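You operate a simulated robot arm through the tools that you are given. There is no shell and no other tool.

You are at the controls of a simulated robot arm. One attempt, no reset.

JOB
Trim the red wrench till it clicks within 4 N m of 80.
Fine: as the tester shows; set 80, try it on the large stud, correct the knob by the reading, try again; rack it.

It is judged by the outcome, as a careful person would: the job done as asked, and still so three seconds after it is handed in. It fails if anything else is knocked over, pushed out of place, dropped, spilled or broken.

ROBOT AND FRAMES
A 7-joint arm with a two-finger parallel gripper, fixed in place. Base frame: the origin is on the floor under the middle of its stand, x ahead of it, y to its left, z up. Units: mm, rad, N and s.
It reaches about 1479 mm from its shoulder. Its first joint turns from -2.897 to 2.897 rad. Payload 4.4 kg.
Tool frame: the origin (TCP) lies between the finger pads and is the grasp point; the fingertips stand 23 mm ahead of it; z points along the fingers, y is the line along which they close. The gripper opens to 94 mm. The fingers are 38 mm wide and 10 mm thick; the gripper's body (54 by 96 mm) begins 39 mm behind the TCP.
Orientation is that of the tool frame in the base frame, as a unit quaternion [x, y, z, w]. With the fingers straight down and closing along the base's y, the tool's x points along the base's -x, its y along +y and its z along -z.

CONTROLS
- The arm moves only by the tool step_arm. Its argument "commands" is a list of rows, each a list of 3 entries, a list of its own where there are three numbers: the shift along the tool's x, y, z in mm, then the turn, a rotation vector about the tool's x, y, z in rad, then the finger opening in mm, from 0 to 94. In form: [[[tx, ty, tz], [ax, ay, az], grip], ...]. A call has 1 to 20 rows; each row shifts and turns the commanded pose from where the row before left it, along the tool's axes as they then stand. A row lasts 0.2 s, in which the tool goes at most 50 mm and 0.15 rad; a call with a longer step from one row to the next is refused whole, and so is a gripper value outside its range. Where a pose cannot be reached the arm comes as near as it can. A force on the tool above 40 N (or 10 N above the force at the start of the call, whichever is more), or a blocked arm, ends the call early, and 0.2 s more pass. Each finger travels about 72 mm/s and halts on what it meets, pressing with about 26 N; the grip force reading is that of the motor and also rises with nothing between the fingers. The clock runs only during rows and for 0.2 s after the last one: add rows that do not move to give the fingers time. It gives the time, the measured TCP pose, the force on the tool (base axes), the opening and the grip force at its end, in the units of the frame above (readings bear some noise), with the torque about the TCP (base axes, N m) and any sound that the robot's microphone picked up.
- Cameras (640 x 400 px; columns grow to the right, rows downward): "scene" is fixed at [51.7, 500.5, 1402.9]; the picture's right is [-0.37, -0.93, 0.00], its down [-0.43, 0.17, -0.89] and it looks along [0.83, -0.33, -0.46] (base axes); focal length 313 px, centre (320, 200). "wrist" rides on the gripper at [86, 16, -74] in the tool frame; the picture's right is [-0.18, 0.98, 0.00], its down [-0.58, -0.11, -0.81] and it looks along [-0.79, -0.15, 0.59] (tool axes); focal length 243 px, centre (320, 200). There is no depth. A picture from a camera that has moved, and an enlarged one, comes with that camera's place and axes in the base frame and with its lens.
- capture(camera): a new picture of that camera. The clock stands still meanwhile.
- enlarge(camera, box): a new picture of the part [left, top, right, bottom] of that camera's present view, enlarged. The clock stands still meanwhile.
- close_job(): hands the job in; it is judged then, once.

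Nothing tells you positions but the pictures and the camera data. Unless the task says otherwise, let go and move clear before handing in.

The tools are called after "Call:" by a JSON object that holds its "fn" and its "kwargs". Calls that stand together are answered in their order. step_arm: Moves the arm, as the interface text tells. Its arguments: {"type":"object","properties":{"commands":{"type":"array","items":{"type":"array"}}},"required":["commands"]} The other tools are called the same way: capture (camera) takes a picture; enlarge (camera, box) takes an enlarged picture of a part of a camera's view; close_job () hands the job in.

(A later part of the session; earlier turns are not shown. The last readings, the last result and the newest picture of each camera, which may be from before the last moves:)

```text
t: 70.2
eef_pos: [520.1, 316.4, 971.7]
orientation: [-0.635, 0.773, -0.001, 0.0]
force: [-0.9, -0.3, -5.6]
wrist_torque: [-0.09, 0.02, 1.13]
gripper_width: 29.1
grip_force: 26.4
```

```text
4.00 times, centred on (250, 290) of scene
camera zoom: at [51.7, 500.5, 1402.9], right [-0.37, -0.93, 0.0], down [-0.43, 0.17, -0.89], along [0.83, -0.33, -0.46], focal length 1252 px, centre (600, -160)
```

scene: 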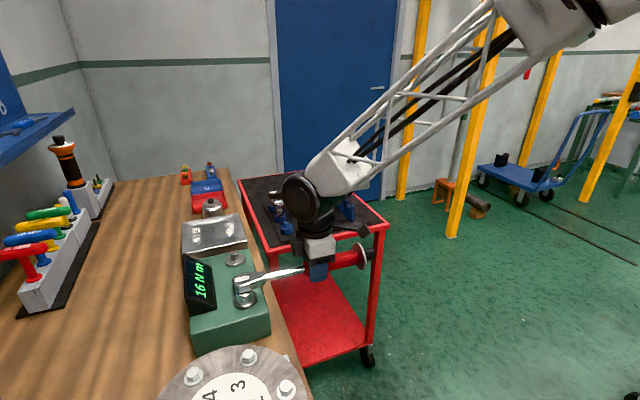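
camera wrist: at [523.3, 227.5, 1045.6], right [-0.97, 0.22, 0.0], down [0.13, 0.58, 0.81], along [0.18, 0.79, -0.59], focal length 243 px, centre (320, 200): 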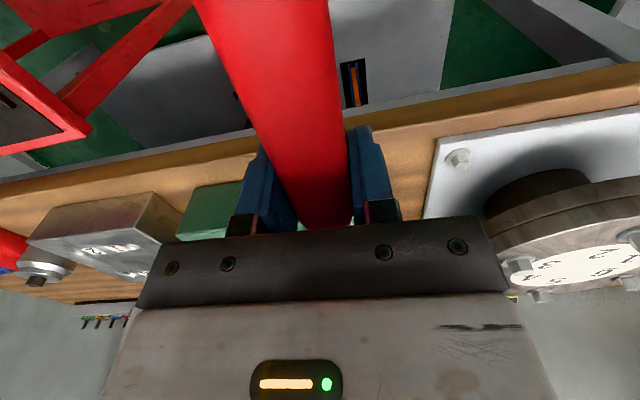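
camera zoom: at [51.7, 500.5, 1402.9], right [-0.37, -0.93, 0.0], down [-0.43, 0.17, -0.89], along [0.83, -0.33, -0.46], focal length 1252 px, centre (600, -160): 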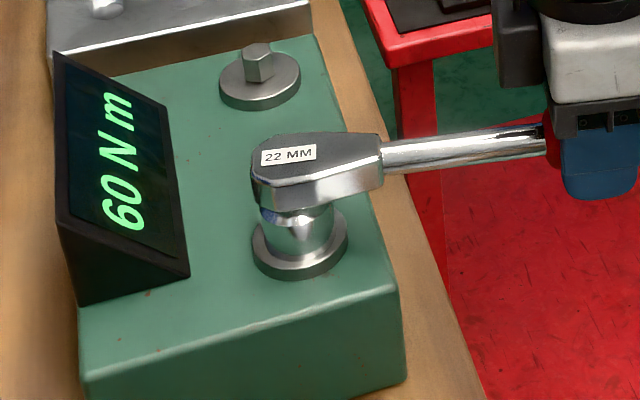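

The snap at 60 is sharp and repeatable (three times), so set at 80 the wrench clicks at 60. I'll unload fully back to the start angle, then lift off and re-rack to correct the knob.

Call:
{"fn": "step_arm", "kwargs": {"commands": [[[-0.03, -3.04, 0], [0, 0, -0.02], 10], [[-0.03, -3.04, 0], [0, 0, -0.02], 10], [[-0.03, -3.04, 0], [0, 0, -0.02], 10], [[-0.03, -3.04, 0], [0, 0, -0.02], 10], [[-0.03, -3.04, 0], [0, 0, -0.02], 10], [[-0.03, -3.04, 0], [0, 0, -0.02], 10], [[-0.03, -3.04, 0], [0, 0, -0.02], 10], [[0, 0, 0], [0, 0, 0], 10]]}}

Call:
{"fn": "enlarge", "kwargs": {"camera": "scene", "box": [170, 240, 330, 340]}}

```text
t: 72.0
eef_pos: [541.1, 314.9, 971.4]
orientation: [-0.688, 0.726, -0.001, 0.001]
force: [0.2, -0.5, -6.1]
wrist_torque: [-0.13, 0.01, 0.01]
gripper_width: 28.9
grip_force: 26.0
```

```text
4.00 times, centred on (250, 290) of scene
camera zoom: at [51.7, 500.5, 1402.9], right [-0.37, -0.93, 0.0], down [-0.43, 0.17, -0.89], along [0.83, -0.33, -0.46], focal length 1252 px, centre (600, -160)
```

zoom: 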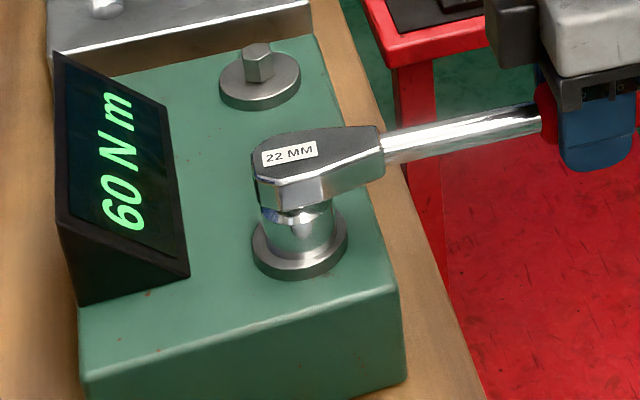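

Torque is zero here, so I'll lift straight off the stud at this angle.

Call:
{"fn": "step_arm", "kwargs": {"commands": [[[0, 0, -2], [0, 0, 0], 10], [[0, 0, -4], [0, 0, 0], 10], [[0, 0, -6], [0, 0, 0], 10], [[0, 0, -8], [0, 0, 0], 10], [[0, 0, -10], [0, 0, 0], 10], [[0, 0, -15], [0, 0, 0], 10], [[0, 0, -20], [0, 0, 0], 10], [[0, 0, -30], [0, 0, 0], 10], [[0, 0, 0], [0, 0, 0], 10]]}}

Call:
{"fn": "enlarge", "kwargs": {"camera": "scene", "box": [170, 200, 410, 350]}}

Call:
{"fn": "capture", "kwargs": {"camera": "wrist"}}

```text
t: 74.0
eef_pos: [539.7, 314.6, 1067.1]
orientation: [-0.688, 0.726, -0.001, 0.001]
force: [0.0, -0.2, -5.5]
wrist_torque: [-0.12, 0.02, 0.04]
gripper_width: 29.1
grip_force: 26.1
```

```text
2.67 times, centred on (290, 275) of scene
camera zoom: at [51.7, 500.5, 1402.9], right [-0.37, -0.93, 0.0], down [-0.43, 0.17, -0.89], along [0.83, -0.33, -0.46], focal length 835 px, centre (400, 0)
```

zoom: 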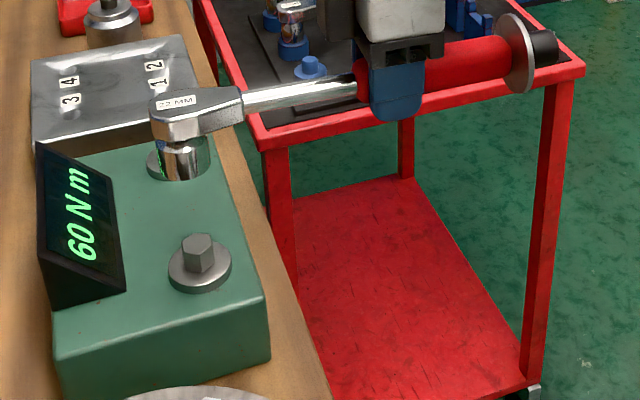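

```text
taken
camera wrist: at [519.0, 228.3, 1141.0], right [-0.97, 0.24, 0.0], down [0.14, 0.57, 0.81], along [0.19, 0.78, -0.59], focal length 243 px, centre (320, 200)
```

wrist: 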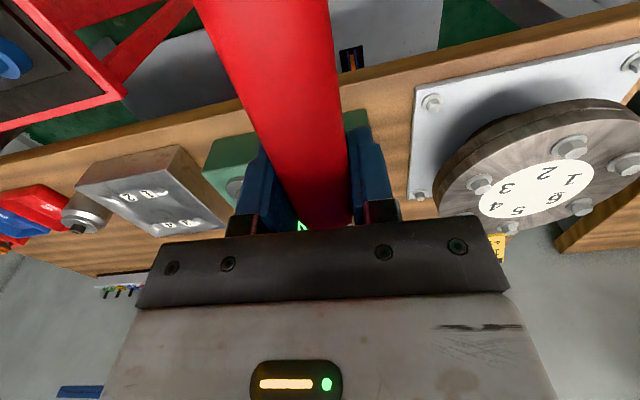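

Off the stud cleanly. I'll reverse the exact path back above the rack.

Call:
{"fn": "step_arm", "kwargs": {"commands": [[[-0.03, -3.04, -20], [0, 0, -0.02], 10], [[-0.03, -3.04, -23.1], [0, 0, -0.02], 10], [[-0.017, -2.28, 0], [0, 0, -0.015], 10], [[12.5, -23.6, 0], [0, 0, 0], 10], [[17, -34, 0], [0, 0, 0], 10], [[17, -34, 0], [0, 0, 0], 10], [[17, -34, 0], [0, 0, 0], 10], [[17, -34, 0], [0, 0, 0], 10], [[17, -34, 0], [0, 0, 0], 10], [[17, -34, 0], [0, 0, 0], 10], [[17, -34, 0], [0, 0, 0], 10], [[17, -34, 0], [0, 0, 0], 10], [[17, -34, 0], [0, 0, 0], 10], [[17, -34, 0], [0, 0, 0], 10], [[13, -23.6, 0], [0, 0, 0], 10], [[0, 0, 0], [0, 0, 0], 10], [[0, 0, 0], [0, 0, 0], 10]]}}

Call:
{"fn": "step_arm", "kwargs": {"commands": [[[0, 0, 38], [0, 0, 0], 10], [[0, 0, 38], [0, 0, 0], 10], [[0, 0, 38], [0, 0, 0], 10], [[0, 0, 30], [0, 0, 0], 10], [[0, 0, 20], [0, 0, 0], 10], [[0, 0, 10], [0, 0, 0], 10], [[0, 0, 0], [0, 0, 0], 10], [[0, 0, 0], [0, 0, 0], 10]]}}

Call:
{"fn": "enlarge", "kwargs": {"camera": "scene", "box": [250, 150, 378, 230]}}

```text
t: 77.6
eef_pos: [936.4, 116.8, 1110.5]
orientation: [0.707, -0.707, 0.001, -0.001]
force: [0.5, 0.0, -4.8]
wrist_torque: [-0.13, 0.02, 0.03]
gripper_width: 28.9
grip_force: 25.8
```

```text
t: 79.4
eef_pos: [936.2, 117.2, 936.5]
orientation: [-0.707, 0.707, -0.001, 0.001]
force: [0.7, -1.1, -5.4]
wrist_torque: [-0.11, 0.01, -0.05]
gripper_width: 28.9
grip_force: 26.3
```

```text
5.00 times, centred on (314, 190) of scene
camera zoom: at [51.7, 500.5, 1402.9], right [-0.37, -0.93, 0.0], down [-0.43, 0.17, -0.89], along [0.83, -0.33, -0.46], focal length 1565 px, centre (350, 250)
```

zoom: 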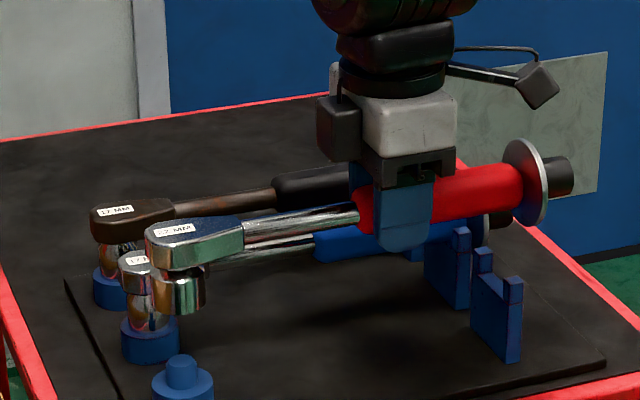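

I'm above the rack with the socket over the peg. I'll take a couple more pose readings and closer views before lowering onto the peg and fork.

Call:
{"fn": "step_arm", "kwargs": {"commands": [[[0, 0, 0], [0, 0, 0], 10]]}}

Call:
{"fn": "step_arm", "kwargs": {"commands": [[[0, 0, 0], [0, 0, 0], 10]]}}

Call:
{"fn": "step_arm", "kwargs": {"commands": [[[0, 0, 0], [0, 0, 0], 10]]}}

Call:
{"fn": "enlarge", "kwargs": {"camera": "scene", "box": [262, 188, 326, 228]}}

Call:
{"fn": "enlarge", "kwargs": {"camera": "scene", "box": [326, 175, 390, 215]}}

```text
t: 79.8
eef_pos: [936.8, 115.9, 936.5]
orientation: [0.708, -0.707, 0.001, 0.0]
force: [0.0, -0.5, -5.0]
wrist_torque: [-0.13, 0.0, 0.01]
gripper_width: 28.6
grip_force: 26.1
```

```text
t: 80.2
eef_pos: [935.8, 117.1, 936.1]
orientation: [0.707, -0.707, 0.001, -0.001]
force: [-0.4, 0.1, -5.6]
wrist_torque: [-0.11, 0.0, -0.02]
gripper_width: 29.1
grip_force: 26.1
```

```text
t: 80.6
eef_pos: [936.4, 117.8, 936.5]
orientation: [-0.707, 0.707, -0.001, 0.0]
force: [0.4, 0.0, -5.6]
wrist_torque: [-0.15, 0.03, 0.02]
gripper_width: 28.9
grip_force: 26.2
```

```text
10.00 times, centred on (294, 208) of scene
camera zoom: at [51.7, 500.5, 1402.9], right [-0.37, -0.93, 0.0], down [-0.43, 0.17, -0.89], along [0.83, -0.33, -0.46], focal length 3130 px, centre (580, 120)
```

zoom: 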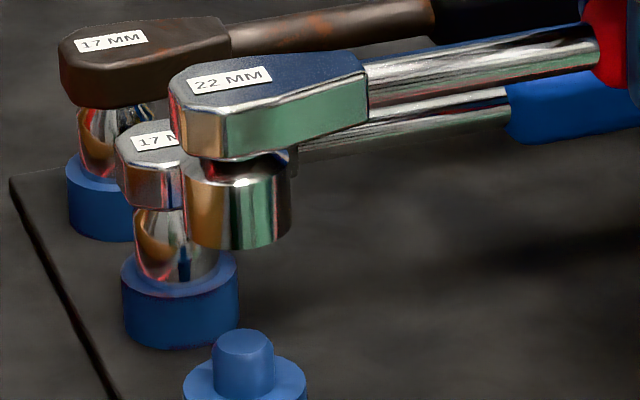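

```text
10.00 times, centred on (358, 195) of scene
camera zoom: at [51.7, 500.5, 1402.9], right [-0.37, -0.93, 0.0], down [-0.43, 0.17, -0.89], along [0.83, -0.33, -0.46], focal length 3130 px, centre (-60, 250)
```

zoom: 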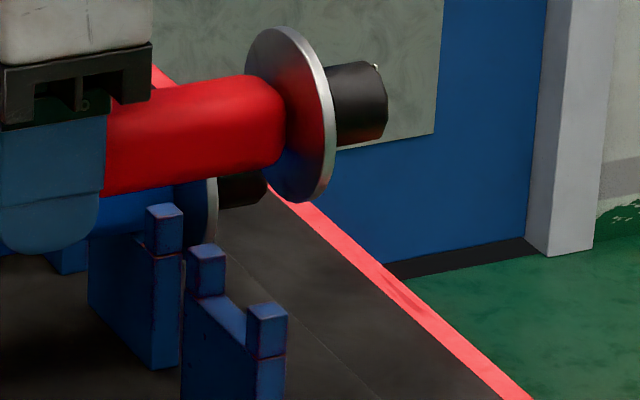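

The socket and peg line up in y to about 0.5 mm (peg ~20 mm in a 22 mm socket). I'll lower toward the peg, then gently over it.

Call:
{"fn": "step_arm", "kwargs": {"commands": [[[-1, 0, 15], [0, 0, 0], 10], [[0, 0, 15], [0, 0, 0], 10], [[0, 0, 10], [0, 0, 0], 10], [[0, 0, 0], [0, 0, 0], 10]]}}

Call:
{"fn": "enlarge", "kwargs": {"camera": "scene", "box": [262, 193, 326, 233]}}

Call:
{"fn": "enlarge", "kwargs": {"camera": "scene", "box": [326, 185, 390, 225]}}

```text
t: 81.6
eef_pos: [935.7, 117.6, 896.4]
orientation: [-0.707, 0.707, -0.001, 0.0]
force: [0.9, 0.1, -4.7]
wrist_torque: [-0.13, 0.0, 0.02]
gripper_width: 29.0
grip_force: 26.5
```

```text
10.00 times, centred on (294, 213) of scene
camera zoom: at [51.7, 500.5, 1402.9], right [-0.37, -0.93, 0.0], down [-0.43, 0.17, -0.89], along [0.83, -0.33, -0.46], focal length 3130 px, centre (580, 70)
```

zoom: 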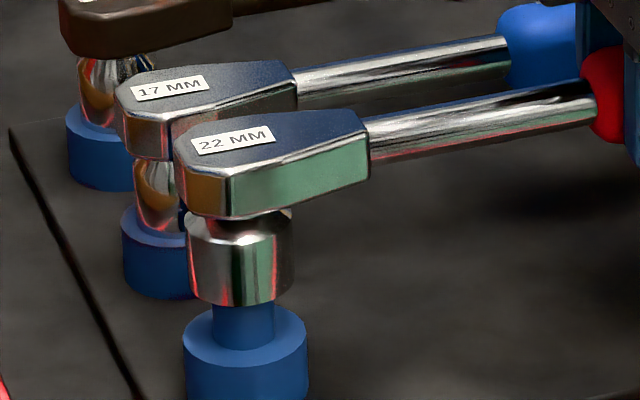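

```text
10.00 times, centred on (358, 205) of scene
camera zoom: at [51.7, 500.5, 1402.9], right [-0.37, -0.93, 0.0], down [-0.43, 0.17, -0.89], along [0.83, -0.33, -0.46], focal length 3130 px, centre (-60, 150)
```

zoom: 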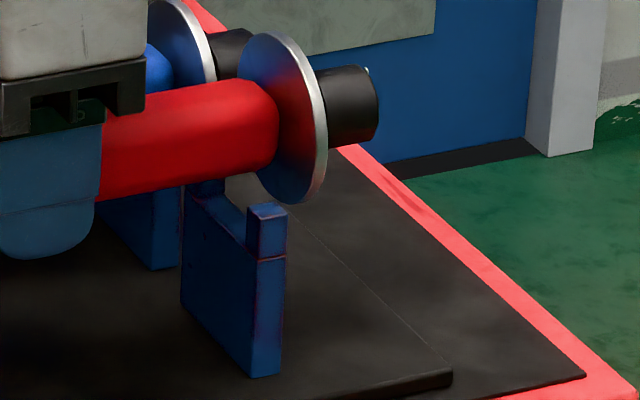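

Call:
{"fn": "step_arm", "kwargs": {"commands": [[[0.5, 0, 3], [0, 0, 0], 10], [[0, 0, 3], [0, 0, 0], 10], [[0, 0, 3], [0, 0, 0], 10], [[0, 0, 3], [0, 0, 0], 10], [[0, 0, 0], [0, 0, 0], 10]]}}

Call:
{"fn": "step_arm", "kwargs": {"commands": [[[0, 0, 3], [0, 0, 0], 10], [[0, 0, 3], [0, 0, 0], 10], [[0, 0, 2], [0, 0, 0], 10], [[0, 0, 0], [0, 0, 0], 10]]}}

Call:
{"fn": "enlarge", "kwargs": {"camera": "scene", "box": [262, 193, 326, 233]}}

Call:
{"fn": "enlarge", "kwargs": {"camera": "scene", "box": [326, 185, 390, 225]}}

```text
t: 82.8
eef_pos: [935.6, 117.6, 883.8]
orientation: [0.708, -0.706, 0.001, -0.002]
force: [0.2, -0.8, -5.3]
wrist_torque: [-0.1, 0.0, 0.01]
gripper_width: 28.8
grip_force: 26.3
```

```text
t: 83.8
eef_pos: [936.4, 118.4, 876.0]
orientation: [-0.707, 0.708, -0.001, 0.001]
force: [0.4, 0.6, -5.9]
wrist_torque: [-0.1, -0.01, 0.02]
gripper_width: 28.9
grip_force: 25.8
```

```text
10.00 times, centred on (294, 213) of scene
camera zoom: at [51.7, 500.5, 1402.9], right [-0.37, -0.93, 0.0], down [-0.43, 0.17, -0.89], along [0.83, -0.33, -0.46], focal length 3130 px, centre (580, 70)
```

zoom: 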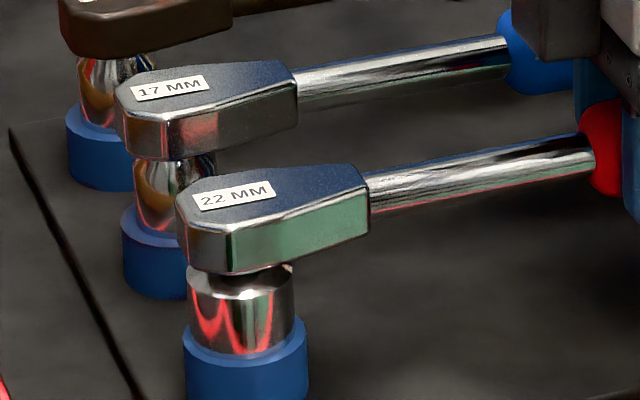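

```text
10.00 times, centred on (358, 205) of scene
camera zoom: at [51.7, 500.5, 1402.9], right [-0.37, -0.93, 0.0], down [-0.43, 0.17, -0.89], along [0.83, -0.33, -0.46], focal length 3130 px, centre (-60, 150)
```

zoom: 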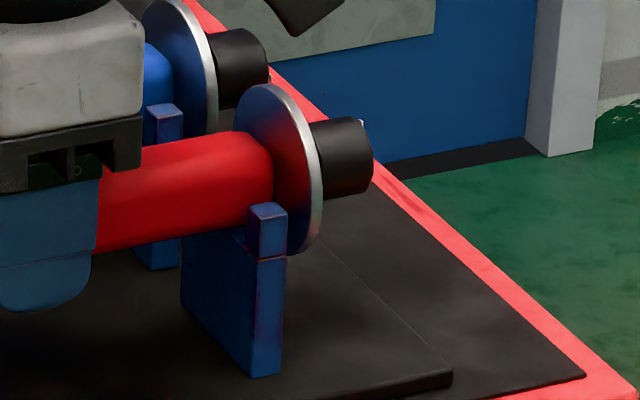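

Call:
{"fn": "step_arm", "kwargs": {"commands": [[[0, 0, 1], [0, 0, 0], 10], [[0, 0, 1], [0, 0, 0], 10], [[0, 0, 0], [0, 0, 0], 10]]}}

Call:
{"fn": "step_arm", "kwargs": {"commands": [[[0, 0, 0.7], [0, 0, 0], 10], [[0, 0, 0], [0, 0, 0], 10]]}}

Call:
{"fn": "enlarge", "kwargs": {"camera": "scene", "box": [262, 193, 326, 233]}}

Call:
{"fn": "enlarge", "kwargs": {"camera": "scene", "box": [326, 185, 390, 225]}}

```text
t: 84.6
eef_pos: [937.9, 118.7, 873.1]
orientation: [-0.707, 0.707, -0.001, 0.001]
force: [2.3, -2.4, 4.9]
wrist_torque: [0.04, 0.07, 0.18]
gripper_width: 28.8
grip_force: 26.1
```

```text
t: 85.2
eef_pos: [936.8, 118.5, 873.7]
orientation: [-0.707, 0.707, -0.001, 0.0]
force: [-7.6, -6.9, 24.0]
wrist_torque: [-0.08, 0.67, 0.18]
gripper_width: 28.7
grip_force: 25.9
```

```text
10.00 times, centred on (294, 213) of scene
camera zoom: at [51.7, 500.5, 1402.9], right [-0.37, -0.93, 0.0], down [-0.43, 0.17, -0.89], along [0.83, -0.33, -0.46], focal length 3130 px, centre (580, 70)
```

zoom: 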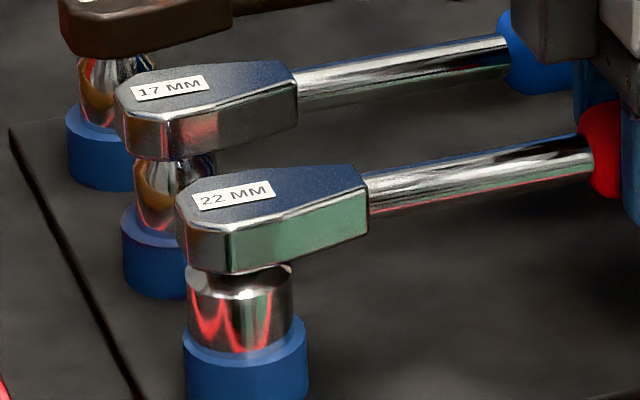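

```text
10.00 times, centred on (358, 205) of scene
camera zoom: at [51.7, 500.5, 1402.9], right [-0.37, -0.93, 0.0], down [-0.43, 0.17, -0.89], along [0.83, -0.33, -0.46], focal length 3130 px, centre (-60, 150)
```

zoom: 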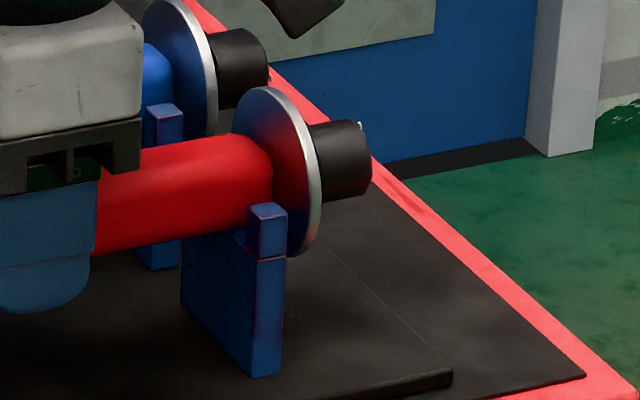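

It's seated (24 N reaction). I'll relieve that, release, and rise clear.

Call:
{"fn": "step_arm", "kwargs": {"commands": [[[0, 0, -1.0], [0, 0, 0], 10], [[0, 0, 0], [0, 0, 0], 10]]}}

Call:
{"fn": "step_arm", "kwargs": {"commands": [[[0, 0, 0], [0, 0, 0], 36], [[0, 0, 0], [0, 0, 0], 50], [[0, 0, 0], [0, 0, 0], 60], [[0, 0, 0], [0, 0, 0], 60]]}}

Call:
{"fn": "enlarge", "kwargs": {"camera": "scene", "box": [250, 150, 410, 250]}}

```text
t: 85.8
eef_pos: [936.2, 118.1, 874.0]
orientation: [-0.707, 0.707, -0.001, 0.001]
force: [-0.8, -9.5, 23.9]
wrist_torque: [0.02, 0.4, 0.17]
gripper_width: 29.0
grip_force: 25.6
```

```text
t: 86.8
eef_pos: [936.9, 118.5, 874.5]
orientation: [-0.707, 0.708, -0.001, 0.001]
force: [0.1, 0.3, 0.2]
wrist_torque: [0.0, 0.01, -0.01]
gripper_width: 60.3
grip_force: 0.0
```

```text
4.00 times, centred on (330, 200) of scene
camera zoom: at [51.7, 500.5, 1402.9], right [-0.37, -0.93, 0.0], down [-0.43, 0.17, -0.89], along [0.83, -0.33, -0.46], focal length 1252 px, centre (280, 200)
```

zoom: 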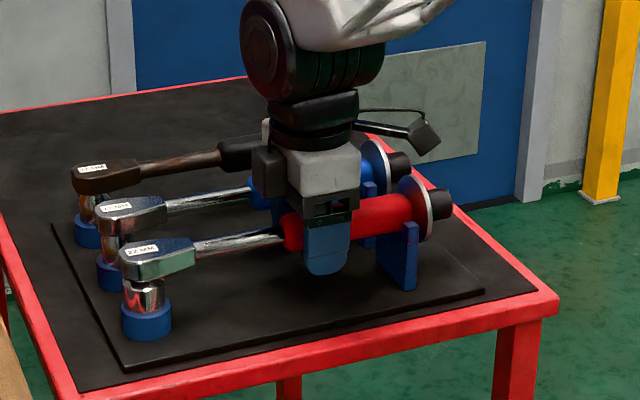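

Released, and the wrench sits in its rack. I'll rise and return to the end-on knob pose.

Call:
{"fn": "step_arm", "kwargs": {"commands": [[[0, 0, -30], [0, 0, 0], 60], [[0, 0, -45], [0, 0, 0], 60], [[0, 0, -45], [0, 0, 0], 60], [[0, 0, -45], [0, 0, 0], 60], [[0, 0, -45], [0, 0, 0], 60], [[45, 0, 0], [0, 0, 0], 60], [[45, 0, 0], [0, 0, 0], 60], [[45, 0, 0], [0, 0, 0], 60], [[45, 0, 0], [0, 0, 0], 60], [[45, 0, 0], [0, 0, 0], 60], [[45, 0, 0], [0, 0, 0], 60], [[45, 0, 0], [0, 0, 0], 60], [[0, 0, 0], [0, 0, 0], 60]]}}

Call:
{"fn": "step_arm", "kwargs": {"commands": [[[0, 0, 0], [0, 0, 0.1428], 60], [[0, 0, 0], [0, 0, 0.1428], 60], [[0, 0, 0], [0, 0, 0.1428], 60], [[0, 0, 0], [0, 0, 0.1428], 60], [[0, 0, 0], [0, 0, 0.1428], 60], [[0, 0, 0], [0, 0, 0.1428], 60], [[0, 0, 0], [0, 0, 0.1428], 60], [[0, 0, 0], [0, 0, 0.1428], 60], [[0, 0, 0], [0, 0, 0.1428], 60], [[0, 0, 0], [0, 0, 0.1428], 60], [[0, 0, 0], [0, 0, 0.1428], 60], [[0, 0, 0], [0, 0, 0], 60]]}}

Call:
{"fn": "step_arm", "kwargs": {"commands": [[[0, 0, 0], [-0.08637, 0.08637, 0.08637], 60], [[0, 0, 0], [-0.08637, 0.08637, 0.08637], 60], [[0, 0, 0], [-0.08637, 0.08637, 0.08637], 60], [[0, 0, 0], [-0.08637, 0.08637, 0.08637], 60], [[0, 0, 0], [-0.08637, 0.08637, 0.08637], 60], [[0, 0, 0], [-0.08637, 0.08637, 0.08637], 60], [[0, 0, 0], [-0.08637, 0.08637, 0.08637], 60], [[0, 0, 0], [-0.08637, 0.08637, 0.08637], 60], [[0, 0, 0], [-0.08637, 0.08637, 0.08637], 60], [[0, 0, 0], [-0.08637, 0.08637, 0.08637], 60], [[0, 0, 0], [-0.08637, 0.08637, 0.08637], 60], [[0, 0, 0], [-0.08637, 0.08637, 0.08637], 60], [[0, 0, 0], [-0.08637, 0.08637, 0.08637], 60], [[0, 0, 0], [-0.08637, 0.08637, 0.08637], 60], [[0, 0, 0], [0, 0, 0], 60], [[0, 0, 0], [0, 0, 0], 60]]}}

Call:
{"fn": "capture", "kwargs": {"camera": "wrist"}}

```text
t: 89.6
eef_pos: [936.3, -197.2, 1084.3]
orientation: [-0.707, 0.707, -0.001, 0.0]
force: [0.0, -0.4, 0.4]
wrist_torque: [0.0, 0.01, -0.03]
gripper_width: 60.0
grip_force: 0.1
```

```text
t: 92.2
eef_pos: [936.7, -197.2, 1083.1]
orientation: [0.0, 1.0, 0.0, 0.001]
force: [0.1, 0.4, 0.3]
wrist_torque: [0.04, 0.0, 0.01]
gripper_width: 60.0
grip_force: 0.1
```

```text
t: 95.6
eef_pos: [935.9, -196.9, 1084.0]
orientation: [0.499, 0.5, 0.501, -0.5]
force: [0.6, -0.1, 0.0]
wrist_torque: [-0.02, 0.01, -0.04]
gripper_width: 60.1
grip_force: 0.0
```

```text
taken
camera wrist: at [951.7, -271.9, 1170.8], right [0.98, 0.0, -0.18], down [-0.11, -0.81, -0.58], along [-0.15, 0.59, -0.79], focal length 243 px, centre (320, 200)
```

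wrist: 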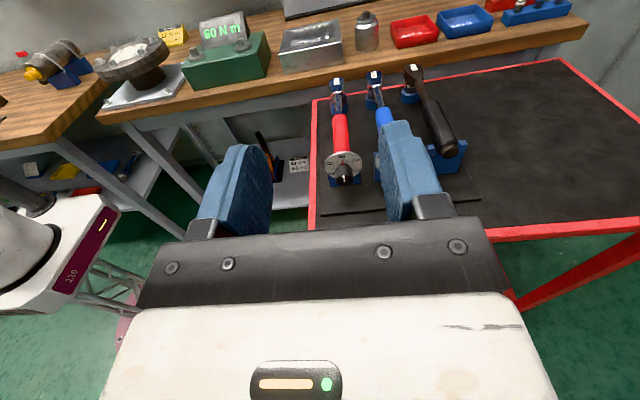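

Now down to the knob level in front of it, to check the dial and axis again.

Call:
{"fn": "step_arm", "kwargs": {"commands": [[[-41, 0, 16], [0, 0, 0], 60], [[-41, 0, 16], [0, 0, 0], 60], [[-41, 0, 16], [0, 0, 0], 60], [[-41, 0, 16], [0, 0, 0], 60], [[-43, 0, 16], [0, 0, 0], 60], [[0, 0, 0], [0, 0, 0], 60], [[0, 0, 0], [0, 0, 0], 60]]}}

Call:
{"fn": "enlarge", "kwargs": {"camera": "wrist", "box": [240, 20, 400, 120]}}

```text
t: 97.2
eef_pos: [936.7, -117.8, 876.2]
orientation: [0.499, 0.5, 0.501, -0.5]
force: [0.2, 0.2, 0.3]
wrist_torque: [0.0, 0.02, 0.01]
gripper_width: 60.1
grip_force: 0.1
```

```text
4.00 times, centred on (320, 70) of wrist
camera zoom: at [952.4, -192.5, 963.1], right [0.98, 0.0, -0.18], down [-0.11, -0.81, -0.58], along [-0.15, 0.59, -0.79], focal length 970 px, centre (320, 720)
```

zoom: 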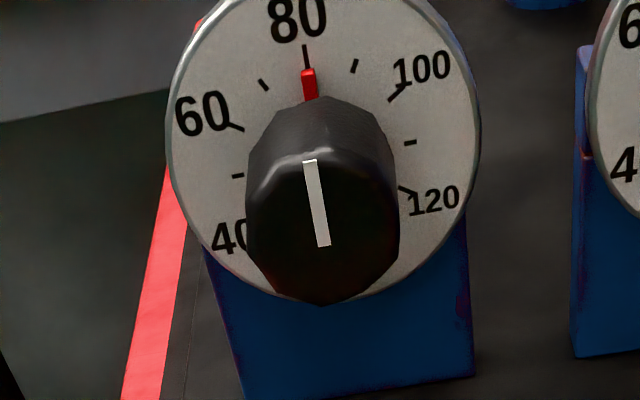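

The dial still reads 80 and the knob is centred. I'll roll to about -34° as a start angle and check centring again.

Call:
{"fn": "step_arm", "kwargs": {"commands": [[[0, 0.5, 10], [0, 0, -0.15], 60], [[0, 0, 10], [0, 0, -0.15], 60], [[0, 0, 10], [0, 0, -0.15], 60], [[0, 0, 10], [0, 0, -0.15], 60], [[0, 0, 0], [0, 0, 0], 60], [[0, 0, 0], [0, 0, 0], 60]]}}

Call:
{"fn": "enlarge", "kwargs": {"camera": "wrist", "box": [200, 20, 440, 170]}}

```text
t: 98.6
eef_pos: [936.6, -77.5, 877.3]
orientation: [0.329, 0.626, 0.625, -0.33]
force: [0.0, -0.2, 0.3]
wrist_torque: [-0.01, 0.04, -0.02]
gripper_width: 60.4
grip_force: 0.0
```

```text
2.67 times, centred on (320, 95) of wrist
camera zoom: at [901.0, -152.6, 956.3], right [0.91, 0.0, 0.41], down [0.24, -0.81, -0.54], along [0.33, 0.59, -0.74], focal length 647 px, centre (320, 480)
```

zoom: 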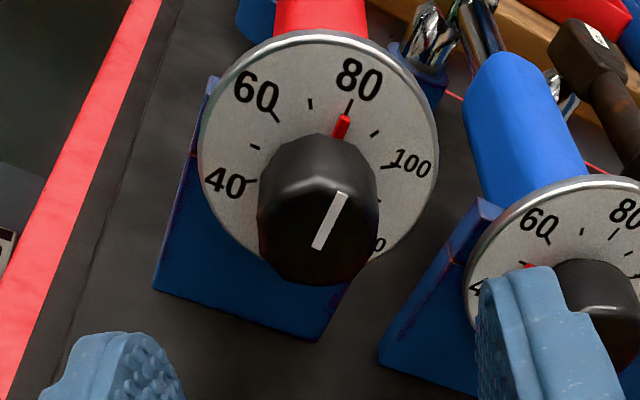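

Centred within 0.6 mm. I'll correct that, advance over the knob, and close.

Call:
{"fn": "step_arm", "kwargs": {"commands": [[[-0.6, -0.6, 14], [0, 0, 0], 60], [[0, 0, 14], [0, 0, 0], 60], [[0, 0, 14], [0, 0, 0], 60], [[0, 0, 13], [0, 0, 0], 60], [[0, 0, 0], [0, 0, 0], 60]]}}

Call:
{"fn": "step_arm", "kwargs": {"commands": [[[0, 0, 0], [0, 0, 0], 45], [[0, 0, 0], [0, 0, 0], 34], [[0, 0, 0], [0, 0, 0], 20], [[0, 0, 0], [0, 0, 0], 15], [[0, 0, 0], [0, 0, 0], 15]]}}

Call:
{"fn": "enlarge", "kwargs": {"camera": "wrist", "box": [200, 70, 440, 220]}}

```text
t: 99.8
eef_pos: [936.6, -21.0, 876.8]
orientation: [0.329, 0.626, 0.625, -0.33]
force: [0.3, 0.6, 0.9]
wrist_torque: [0.04, -0.03, -0.01]
gripper_width: 60.1
grip_force: 0.0
```

```text
t: 101.0
eef_pos: [935.9, -21.7, 877.7]
orientation: [0.33, 0.625, 0.626, -0.33]
force: [0.4, 0.1, 0.0]
wrist_torque: [-0.07, 0.0, -0.05]
gripper_width: 27.7
grip_force: 26.2
```

```text
2.67 times, centred on (320, 145) of wrist
camera zoom: at [900.2, -96.8, 957.7], right [0.91, 0.0, 0.4], down [0.24, -0.81, -0.54], along [0.33, 0.59, -0.74], focal length 647 px, centre (320, 347)
```

zoom: 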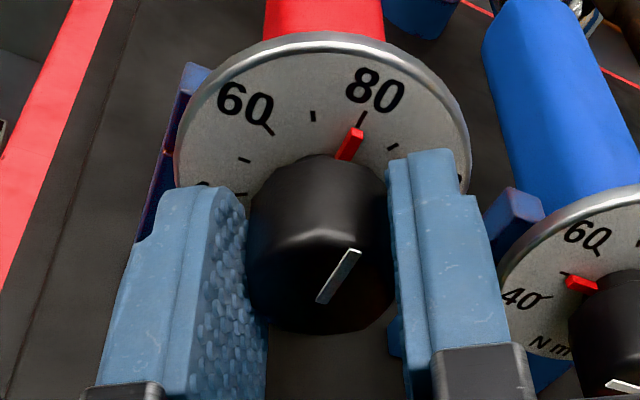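

A clean grip with almost no side force. Whether the error is an offset (needs 100) or a ratio (needs ~107), 102.5 lands within tolerance, so I'll turn 22.5 N m × 3° = 1.178 rad.

Call:
{"fn": "step_arm", "kwargs": {"commands": [[[0, 0, 0], [0, 0, 0.1], 15], [[0, 0, 0], [0, 0, 0.14], 15], [[0, 0, 0], [0, 0, 0.14], 15], [[0, 0, 0], [0, 0, 0.14], 15], [[0, 0, 0], [0, 0, 0.14], 15], [[0, 0, 0], [0, 0, 0.14], 15], [[0, 0, 0], [0, 0, 0.14], 15], [[0, 0, 0], [0, 0, 0.14], 15], [[0, 0, 0], [0, 0, 0.098], 15], [[0, 0, 0], [0, 0, 0], 15], [[0, 0, 0], [0, 0, 0], 15]]}}

Call:
{"fn": "enlarge", "kwargs": {"camera": "wrist", "box": [200, 70, 440, 220]}}

```text
t: 103.4
eef_pos: [936.6, -22.0, 876.2]
orientation: [0.622, 0.337, 0.337, -0.621]
force: [2.5, -5.5, 13.5]
wrist_torque: [0.3, 0.0, -0.13]
gripper_width: 27.8
grip_force: 25.9
```

```text
2.67 times, centred on (320, 145) of wrist
camera zoom: at [997.1, -96.6, 940.1], right [0.72, 0.0, -0.69], down [-0.41, -0.81, -0.43], along [-0.56, 0.59, -0.58], focal length 647 px, centre (320, 347)
```

zoom: 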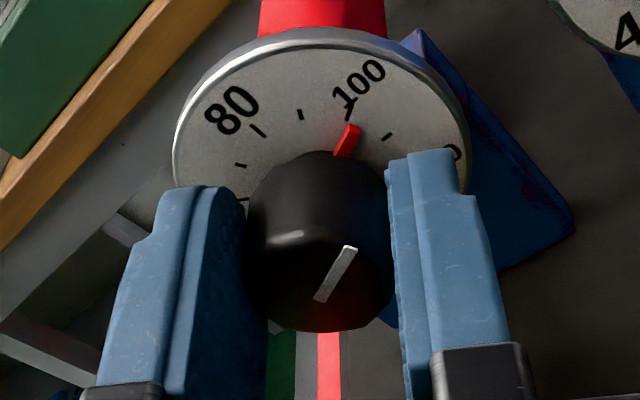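

The pointer is just past 100. I'll release, back out and read the dial face.

Call:
{"fn": "step_arm", "kwargs": {"commands": [[[0, 0, 0], [0, 0, 0], 46], [[0, 0, 0], [0, 0, 0], 50], [[0, 0, -20], [0, 0, 0], 50], [[0, 0, -25], [0, 0, -0.145], 50], [[0, 0, -25], [0, 0, -0.145], 50], [[0, 0, -25], [0, 0, -0.145], 50], [[0, 0, 0], [0, 0, -0.143], 50], [[0, 0, 0], [0, 0, 0], 50], [[0, 0, 0], [0, 0, 0], 50]]}}

Call:
{"fn": "enlarge", "kwargs": {"camera": "wrist", "box": [240, 20, 400, 120]}}

```text
t: 105.4
eef_pos: [937.6, -116.8, 876.4]
orientation: [0.5, 0.5, 0.5, -0.5]
force: [-0.3, 0.3, 0.6]
wrist_torque: [-0.04, -0.01, -0.01]
gripper_width: 50.1
grip_force: 0.1
```

```text
4.00 times, centred on (320, 70) of wrist
camera zoom: at [952.4, -191.7, 962.5], right [0.98, 0.0, -0.18], down [-0.11, -0.81, -0.58], along [-0.15, 0.59, -0.79], focal length 970 px, centre (320, 720)
```

zoom: 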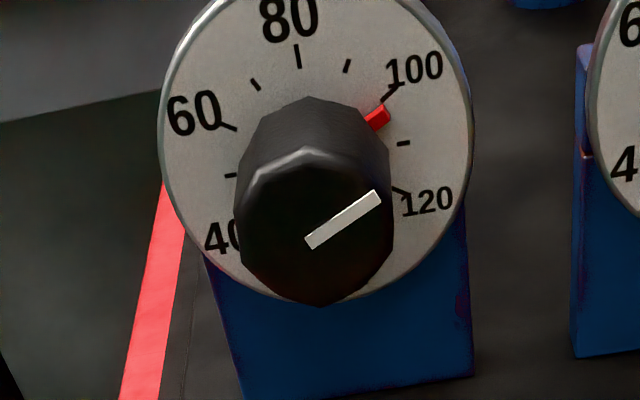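

The dial now shows about 102.7. I'll go back over the wrench (up, re-orient, and above the handle) for the second test.

Call:
{"fn": "step_arm", "kwargs": {"commands": [[[41, 0, -16], [0, 0, 0], 60], [[41, 0, -16], [0, 0, 0], 60], [[41, 0, -16], [0, 0, 0], 60], [[41, 0, -16], [0, 0, 0], 60], [[43, 0, -16], [0, 0, 0], 60], [[0, 0, 0], [0, 0, 0], 60]]}}

Call:
{"fn": "step_arm", "kwargs": {"commands": [[[0, 0, 0], [0.08637, -0.08637, -0.08637], 60], [[0, 0, 0], [0.08637, -0.08637, -0.08637], 60], [[0, 0, 0], [0.08637, -0.08637, -0.08637], 60], [[0, 0, 0], [0.08637, -0.08637, -0.08637], 60], [[0, 0, 0], [0.08637, -0.08637, -0.08637], 60], [[0, 0, 0], [0.08637, -0.08637, -0.08637], 60], [[0, 0, 0], [0.08637, -0.08637, -0.08637], 60], [[0, 0, 0], [0.08637, -0.08637, -0.08637], 60], [[0, 0, 0], [0.08637, -0.08637, -0.08637], 60], [[0, 0, 0], [0.08637, -0.08637, -0.08637], 60], [[0, 0, 0], [0.08637, -0.08637, -0.08637], 60], [[0, 0, 0], [0.08637, -0.08637, -0.08637], 60], [[0, 0, 0], [0.08637, -0.08637, -0.08637], 60], [[0, 0, 0], [0.08637, -0.08637, -0.08637], 60], [[0, 0, 0], [0, 0, 0], 60]]}}

Call:
{"fn": "step_arm", "kwargs": {"commands": [[[0, 0, 0], [0, 0, -0.1428], 60], [[0, 0, 0], [0, 0, -0.1428], 60], [[0, 0, 0], [0, 0, -0.1428], 60], [[0, 0, 0], [0, 0, -0.1428], 60], [[0, 0, 0], [0, 0, -0.1428], 60], [[0, 0, 0], [0, 0, -0.1428], 60], [[0, 0, 0], [0, 0, -0.1428], 60], [[0, 0, 0], [0, 0, -0.1428], 60], [[0, 0, 0], [0, 0, -0.1428], 60], [[0, 0, 0], [0, 0, -0.1428], 60], [[0, 0, 0], [0, 0, -0.1428], 60], [[0, 0, 0], [0, 0, 0], 60]]}}

Call:
{"fn": "step_arm", "kwargs": {"commands": [[[-45, 0, 0], [0, 0, 0], 60], [[-45, 0, 0], [0, 0, 0], 60], [[-45, 0, 0], [0, 0, 0], 60], [[-45, 0, 0], [0, 0, 0], 60], [[-45, 0, 0], [0, 0, 0], 60], [[-45, 0, 0], [0, 0, 0], 60], [[-45, 0, 0], [0, 0, 0], 60], [[0, 0, 45], [0, 0, 0], 60], [[0, 0, 45], [0, 0, 0], 60], [[0, 0, 0], [0, 0, 0], 60], [[0, 0, 0], [0, 0, 0], 60]]}}

Call:
{"fn": "enlarge", "kwargs": {"camera": "wrist", "box": [200, 0, 440, 150]}}

```text
t: 106.8
eef_pos: [938.7, -198.4, 1083.3]
orientation: [0.499, 0.5, 0.5, -0.5]
force: [0.4, 0.3, 0.0]
wrist_torque: [-0.01, 0.03, 0.0]
gripper_width: 60.1
grip_force: 0.0
```

```text
t: 110.0
eef_pos: [937.1, -194.8, 1083.1]
orientation: [-0.001, 1.0, 0.0, 0.0]
force: [0.0, 0.8, -0.2]
wrist_torque: [0.02, 0.03, 0.01]
gripper_width: 59.7
grip_force: 0.0
```

```text
t: 112.6
eef_pos: [935.4, -196.3, 1083.0]
orientation: [0.707, -0.707, 0.001, -0.001]
force: [-0.5, 0.6, -0.1]
wrist_torque: [0.02, 0.01, 0.0]
gripper_width: 60.2
grip_force: 0.1
```

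```text
t: 115.0
eef_pos: [936.8, 118.1, 994.9]
orientation: [-0.707, 0.707, -0.001, 0.001]
force: [-0.2, 0.0, 0.5]
wrist_torque: [0.0, 0.0, 0.01]
gripper_width: 59.8
grip_force: 0.0
```

```text
2.67 times, centred on (320, 75) of wrist
camera zoom: at [919.6, 30.8, 1069.5], right [-0.98, 0.18, 0.0], down [0.11, 0.58, 0.81], along [0.15, 0.79, -0.59], focal length 647 px, centre (320, 533)
```

zoom: 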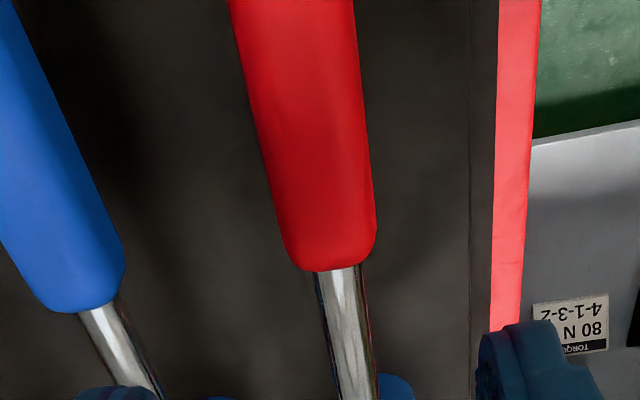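

Handle is centred under the gripper. I'll descend and grip as before.

Call:
{"fn": "step_arm", "kwargs": {"commands": [[[0, -0.5, 45], [0, 0, 0], 60], [[0, 0, 40], [0, 0, 0], 60], [[0, 0, 25], [0, 0, 0], 60], [[0, 0, 10], [0, 0, 0], 60], [[0, 0, 0], [0, 0, 0], 60], [[0, 0, 0], [0, 0, 0], 44], [[0, 0, 0], [0, 0, 0], 34], [[0, 0, 0], [0, 0, 0], 20], [[0, 0, 0], [0, 0, 0], 10], [[0, 0, 0], [0, 0, 0], 10], [[0, 0, 0], [0, 0, 0], 10]]}}

Call:
{"fn": "step_arm", "kwargs": {"commands": [[[0, 0, 0], [0, 0, 0], 10]]}}

Call:
{"fn": "step_arm", "kwargs": {"commands": [[[0, 0, 0], [0, 0, 0], 10]]}}

```text
t: 117.4
eef_pos: [939.6, 118.5, 874.2]
orientation: [-0.707, 0.707, 0.0, 0.001]
force: [-0.1, -0.9, 0.5]
wrist_torque: [0.01, 0.05, -0.12]
gripper_width: 28.7
grip_force: 26.0
```

```text
t: 117.8
eef_pos: [938.0, 118.6, 874.6]
orientation: [0.707, -0.707, 0.001, -0.001]
force: [0.1, -1.1, 0.9]
wrist_torque: [0.01, 0.03, -0.15]
gripper_width: 29.1
grip_force: 25.7
```

```text
t: 118.2
eef_pos: [938.7, 118.6, 874.1]
orientation: [-0.707, 0.707, -0.001, 0.0]
force: [1.9, -0.7, 0.0]
wrist_torque: [0.01, 0.07, -0.12]
gripper_width: 29.0
grip_force: 26.9
```

Gripped again. I'll lift out of the rack and carry it back over the large stud.

Call:
{"fn": "step_arm", "kwargs": {"commands": [[[0, 0, -3], [0, 0, 0], 10], [[0, 0, -3], [0, 0, 0], 10], [[0, 0, -10], [0, 0, 0], 10], [[0, 0, -15], [0, 0, 0], 10], [[0, 0, -25], [0, 0, 0], 10], [[0, 0, -35], [0, 0, 0], 10], [[0, 0, -35], [0, 0, 0], 10], [[0, 0, -35], [0, 0, 0], 10], [[0, 0, -38], [0, 0, 0], 10], [[0, 0, -37], [0, 0, 0], 10], [[0, 0, 0], [0, 0, 0], 10]]}}

Call:
{"fn": "step_arm", "kwargs": {"commands": [[[-13, 26, 0], [0, 0, 0], 10], [[-17, 34, 0], [0, 0, 0], 10], [[-17, 34, 0], [0, 0, 0], 10], [[-17, 34, 0], [0, 0, 0], 10], [[-17, 34, 0], [0, 0, 0], 10], [[-17, 34, 0], [0, 0, 0], 10], [[-17, 34, 0], [0, 0, 0], 10], [[-17, 34, 0], [0, 0, 0], 10], [[-17, 34, 0], [0, 0, 0], 10], [[-17, 34, 0], [0, 0, 0], 10], [[-17, 34, 0], [0, 0, 0], 10], [[-13.2, 23.2, 0], [0, 0, 0], 10], [[0, 0, 0], [0, 0, 0], 10]]}}

Call:
{"fn": "step_arm", "kwargs": {"commands": [[[0, 0, 30], [0, 0, 0], 10], [[0, 0, 30], [0, 0, 0], 10], [[0, 0, 28], [0, 0, 0], 10], [[0, 0, 12], [0, 0, 0], 10], [[0, 0, 0], [0, 0, 0], 10], [[0, 0, 0], [0, 0, 0], 10]]}}

Call:
{"fn": "enlarge", "kwargs": {"camera": "scene", "box": [207, 260, 287, 310]}}

Call:
{"fn": "capture", "kwargs": {"camera": "scene"}}

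```text
t: 120.6
eef_pos: [936.2, 119.0, 1112.7]
orientation: [-0.707, 0.708, -0.001, 0.001]
force: [0.4, 0.5, -5.3]
wrist_torque: [-0.12, 0.01, 0.0]
gripper_width: 28.8
grip_force: 25.8
```

```text
t: 123.4
eef_pos: [546.2, 316.2, 1108.0]
orientation: [-0.707, 0.707, -0.001, 0.001]
force: [-0.3, 0.4, -5.3]
wrist_torque: [-0.09, 0.0, -0.01]
gripper_width: 29.0
grip_force: 26.0
```

```text
t: 124.8
eef_pos: [548.6, 315.4, 1008.1]
orientation: [-0.707, 0.707, -0.001, 0.001]
force: [-0.7, -0.1, -5.4]
wrist_torque: [-0.08, 0.0, 0.0]
gripper_width: 29.0
grip_force: 26.0
```

```text
8.00 times, centred on (247, 285) of scene
camera zoom: at [51.7, 500.5, 1402.9], right [-0.37, -0.93, 0.0], down [-0.43, 0.17, -0.89], along [0.83, -0.33, -0.46], focal length 2504 px, centre (904, -480)
```

zoom: 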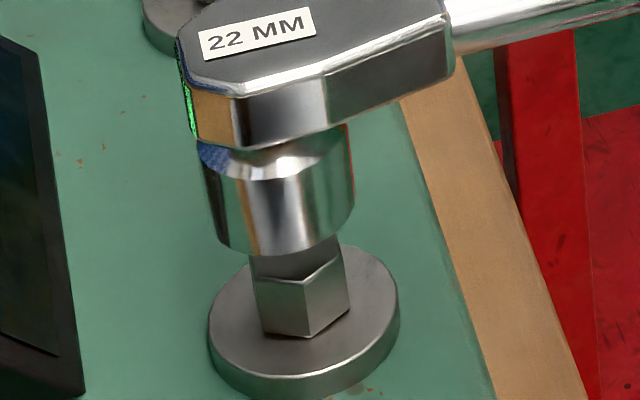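

```text
taken
```

scene: 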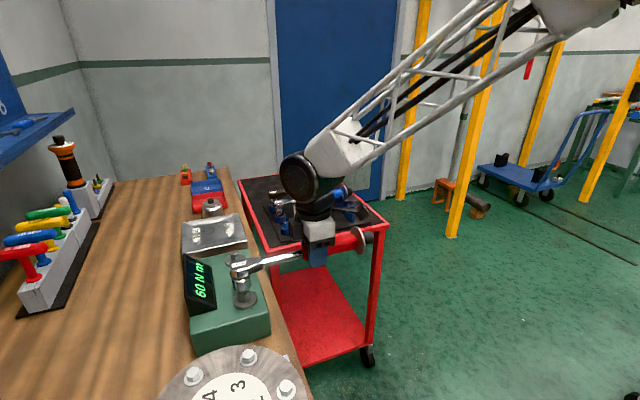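

The socket looks ~1.5 mm too far toward +y. I'll correct and take further readings before lowering.

Call:
{"fn": "step_arm", "kwargs": {"commands": [[[1.5, 0, 3], [0, 0, 0], 10], [[0, 0, 3], [0, 0, 0], 10], [[0, 0, 0], [0, 0, 0], 10]]}}

Call:
{"fn": "step_arm", "kwargs": {"commands": [[[0, 0, 0], [0, 0, 0], 10]]}}

Call:
{"fn": "step_arm", "kwargs": {"commands": [[[0, 0, 0], [0, 0, 0], 10]]}}

Call:
{"fn": "enlarge", "kwargs": {"camera": "scene", "box": [207, 260, 287, 310]}}

Call:
{"fn": "capture", "kwargs": {"camera": "wrist"}}

```text
t: 125.6
eef_pos: [548.1, 314.4, 1002.0]
orientation: [-0.707, 0.708, 0.0, 0.001]
force: [-0.8, -0.4, -4.4]
wrist_torque: [-0.11, -0.01, -0.01]
gripper_width: 28.9
grip_force: 26.3
```

```text
t: 126.0
eef_pos: [547.5, 313.5, 1003.3]
orientation: [0.707, -0.707, 0.001, -0.001]
force: [0.9, 0.7, -5.1]
wrist_torque: [-0.09, 0.01, 0.0]
gripper_width: 28.9
grip_force: 25.5
```

```text
t: 126.4
eef_pos: [547.7, 313.6, 1002.5]
orientation: [-0.707, 0.707, -0.001, 0.001]
force: [-1.2, -0.1, -5.4]
wrist_torque: [-0.13, -0.01, -0.03]
gripper_width: 28.8
grip_force: 26.0
```

```text
8.00 times, centred on (247, 285) of scene
camera zoom: at [51.7, 500.5, 1402.9], right [-0.37, -0.93, 0.0], down [-0.43, 0.17, -0.89], along [0.83, -0.33, -0.46], focal length 2504 px, centre (904, -480)
```

zoom: 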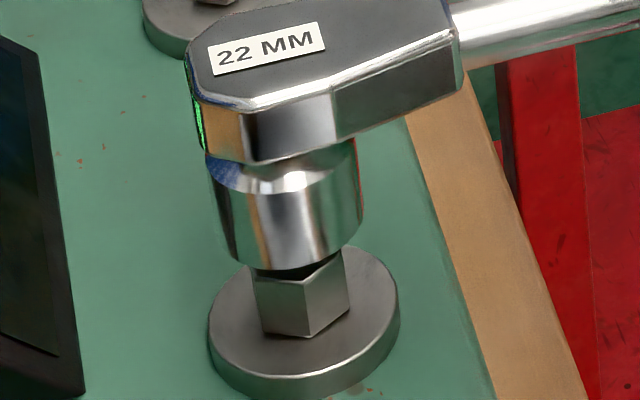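

```text
taken
camera wrist: at [530.7, 226.3, 1077.1], right [-0.98, 0.18, 0.0], down [0.11, 0.58, 0.81], along [0.15, 0.79, -0.59], focal length 243 px, centre (320, 200)
```

wrist: 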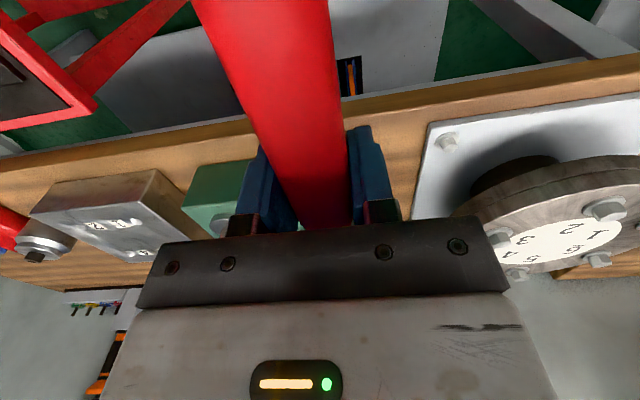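

The picture now matches the earlier good alignment; readings say x is ~1.3 mm low. I'll trim that and lower gently.

Call:
{"fn": "step_arm", "kwargs": {"commands": [[[0.3, -1.2, 2], [0, 0, 0], 10], [[0, 0, 3], [0, 0, 0], 10], [[0, 0, 3], [0, 0, 0], 10], [[0, 0, 2], [0, 0, 0], 10], [[0, 0, 0], [0, 0, 0], 10]]}}

Call:
{"fn": "enlarge", "kwargs": {"camera": "scene", "box": [207, 260, 287, 310]}}

```text
t: 127.6
eef_pos: [549.2, 313.7, 991.4]
orientation: [0.707, -0.707, 0.001, -0.001]
force: [0.3, 0.0, -5.0]
wrist_torque: [-0.11, -0.01, 0.03]
gripper_width: 28.9
grip_force: 26.0
```

```text
8.00 times, centred on (247, 285) of scene
camera zoom: at [51.7, 500.5, 1402.9], right [-0.37, -0.93, 0.0], down [-0.43, 0.17, -0.89], along [0.83, -0.33, -0.46], focal length 2504 px, centre (904, -480)
```

zoom: 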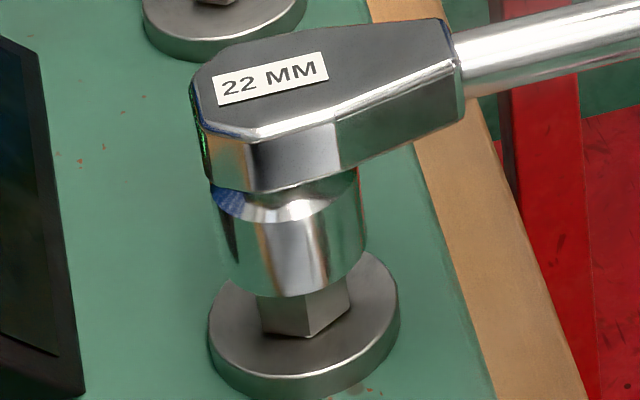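

Call:
{"fn": "step_arm", "kwargs": {"commands": [[[0, 0, 2], [0, 0, 0], 10], [[0, 0, 2], [0, 0, 0], 10], [[0, 0, 2], [0, 0, 0], 10], [[0, 0, 0], [0, 0, 0], 10]]}}

Call:
{"fn": "step_arm", "kwargs": {"commands": [[[0, 0, 2], [0, 0, 0], 10], [[0, 0, 2], [0, 0, 0], 10], [[0, 0, 2], [0, 0, 0], 10], [[0, 0, 0], [0, 0, 0], 10]]}}

Call:
{"fn": "step_arm", "kwargs": {"commands": [[[0, 0, 2], [0, 0, 0], 10], [[0, 0, 2], [0, 0, 0], 10], [[0, 0, 1.5], [0, 0, 0], 10], [[0, 0, 0], [0, 0, 0], 10]]}}

Call:
{"fn": "enlarge", "kwargs": {"camera": "scene", "box": [207, 260, 287, 310]}}

```text
t: 128.6
eef_pos: [549.9, 312.1, 986.9]
orientation: [0.707, -0.707, 0.0, 0.0]
force: [0.5, -0.2, -4.5]
wrist_torque: [-0.09, 0.02, 0.07]
gripper_width: 29.1
grip_force: 26.0
```

```text
t: 129.6
eef_pos: [549.3, 313.3, 980.1]
orientation: [0.708, -0.707, 0.001, -0.001]
force: [-0.5, -0.1, -5.5]
wrist_torque: [-0.14, 0.03, 0.0]
gripper_width: 28.8
grip_force: 26.0
```

```text
t: 130.6
eef_pos: [547.8, 313.1, 974.7]
orientation: [-0.707, 0.707, -0.001, 0.0]
force: [-0.9, 0.1, -5.7]
wrist_torque: [-0.11, 0.02, 0.0]
gripper_width: 29.1
grip_force: 25.5
```

```text
8.00 times, centred on (247, 285) of scene
camera zoom: at [51.7, 500.5, 1402.9], right [-0.37, -0.93, 0.0], down [-0.43, 0.17, -0.89], along [0.83, -0.33, -0.46], focal length 2504 px, centre (904, -480)
```

zoom: 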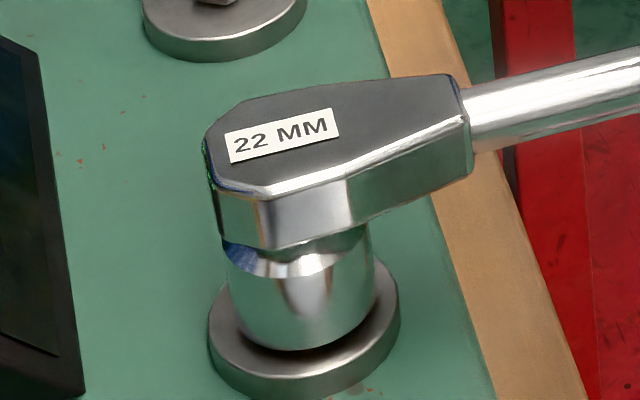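

Call:
{"fn": "step_arm", "kwargs": {"commands": [[[0, 0, 1.5], [0, 0, 0], 10], [[0, 0, 1.5], [0, 0, 0], 10], [[0, 0, 0.8], [0, 0, 0], 10], [[0, 0, 0], [0, 0, 0], 10]]}}

Call:
{"fn": "enlarge", "kwargs": {"camera": "scene", "box": [170, 240, 330, 340]}}

```text
t: 131.6
eef_pos: [549.4, 312.7, 971.6]
orientation: [-0.707, 0.708, 0.0, 0.0]
force: [0.6, 0.3, -6.0]
wrist_torque: [-0.11, -0.02, -0.02]
gripper_width: 29.1
grip_force: 26.0
```

```text
4.00 times, centred on (250, 290) of scene
camera zoom: at [51.7, 500.5, 1402.9], right [-0.37, -0.93, 0.0], down [-0.43, 0.17, -0.89], along [0.83, -0.33, -0.46], focal length 1252 px, centre (600, -160)
```

zoom: 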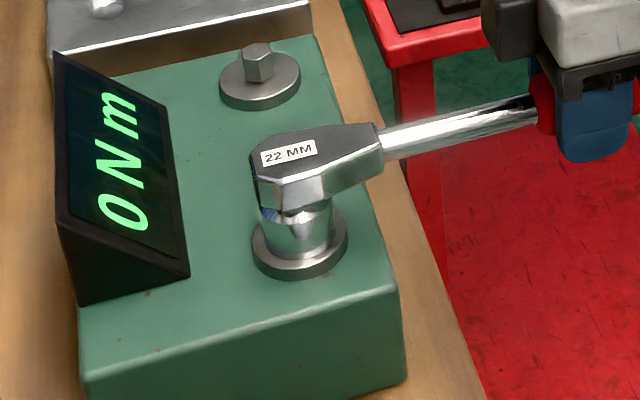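

Seated, and the display reset to 0. I'll load it again clockwise, quicker at first and then in fine steps.

Call:
{"fn": "step_arm", "kwargs": {"commands": [[[-0.03, 3.06, 0], [0, 0, 0.02], 10], [[-0.03, 3.06, 0], [0, 0, 0.02], 10], [[-0.03, 3.06, 0], [0, 0, 0.02], 10], [[-0.03, 3.06, 0], [0, 0, 0.02], 10], [[-0.03, 3.06, 0], [0, 0, 0.02], 10], [[-0.03, 3.06, 0], [0, 0, 0.02], 10], [[0, 0, 0], [0, 0, 0], 10]]}}

Call:
{"fn": "enlarge", "kwargs": {"camera": "scene", "box": [170, 240, 330, 340]}}

```text
t: 133.2
eef_pos: [531.0, 314.5, 970.6]
orientation: [-0.663, 0.748, 0.0, 0.0]
force: [-0.5, 0.8, -6.0]
wrist_torque: [-0.1, 0.0, 1.29]
gripper_width: 29.0
grip_force: 25.7
```

```text
4.00 times, centred on (250, 290) of scene
camera zoom: at [51.7, 500.5, 1402.9], right [-0.37, -0.93, 0.0], down [-0.43, 0.17, -0.89], along [0.83, -0.33, -0.46], focal length 1252 px, centre (600, -160)
```

zoom: 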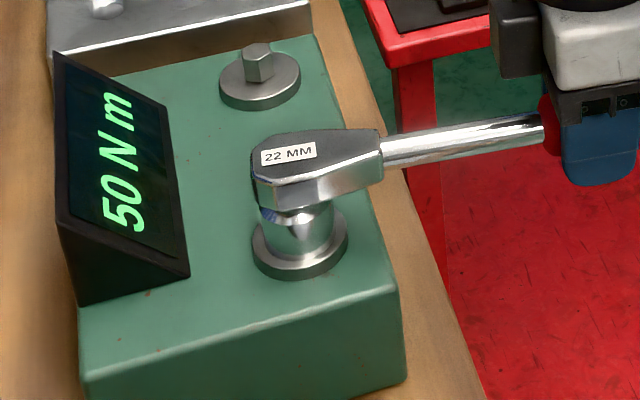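

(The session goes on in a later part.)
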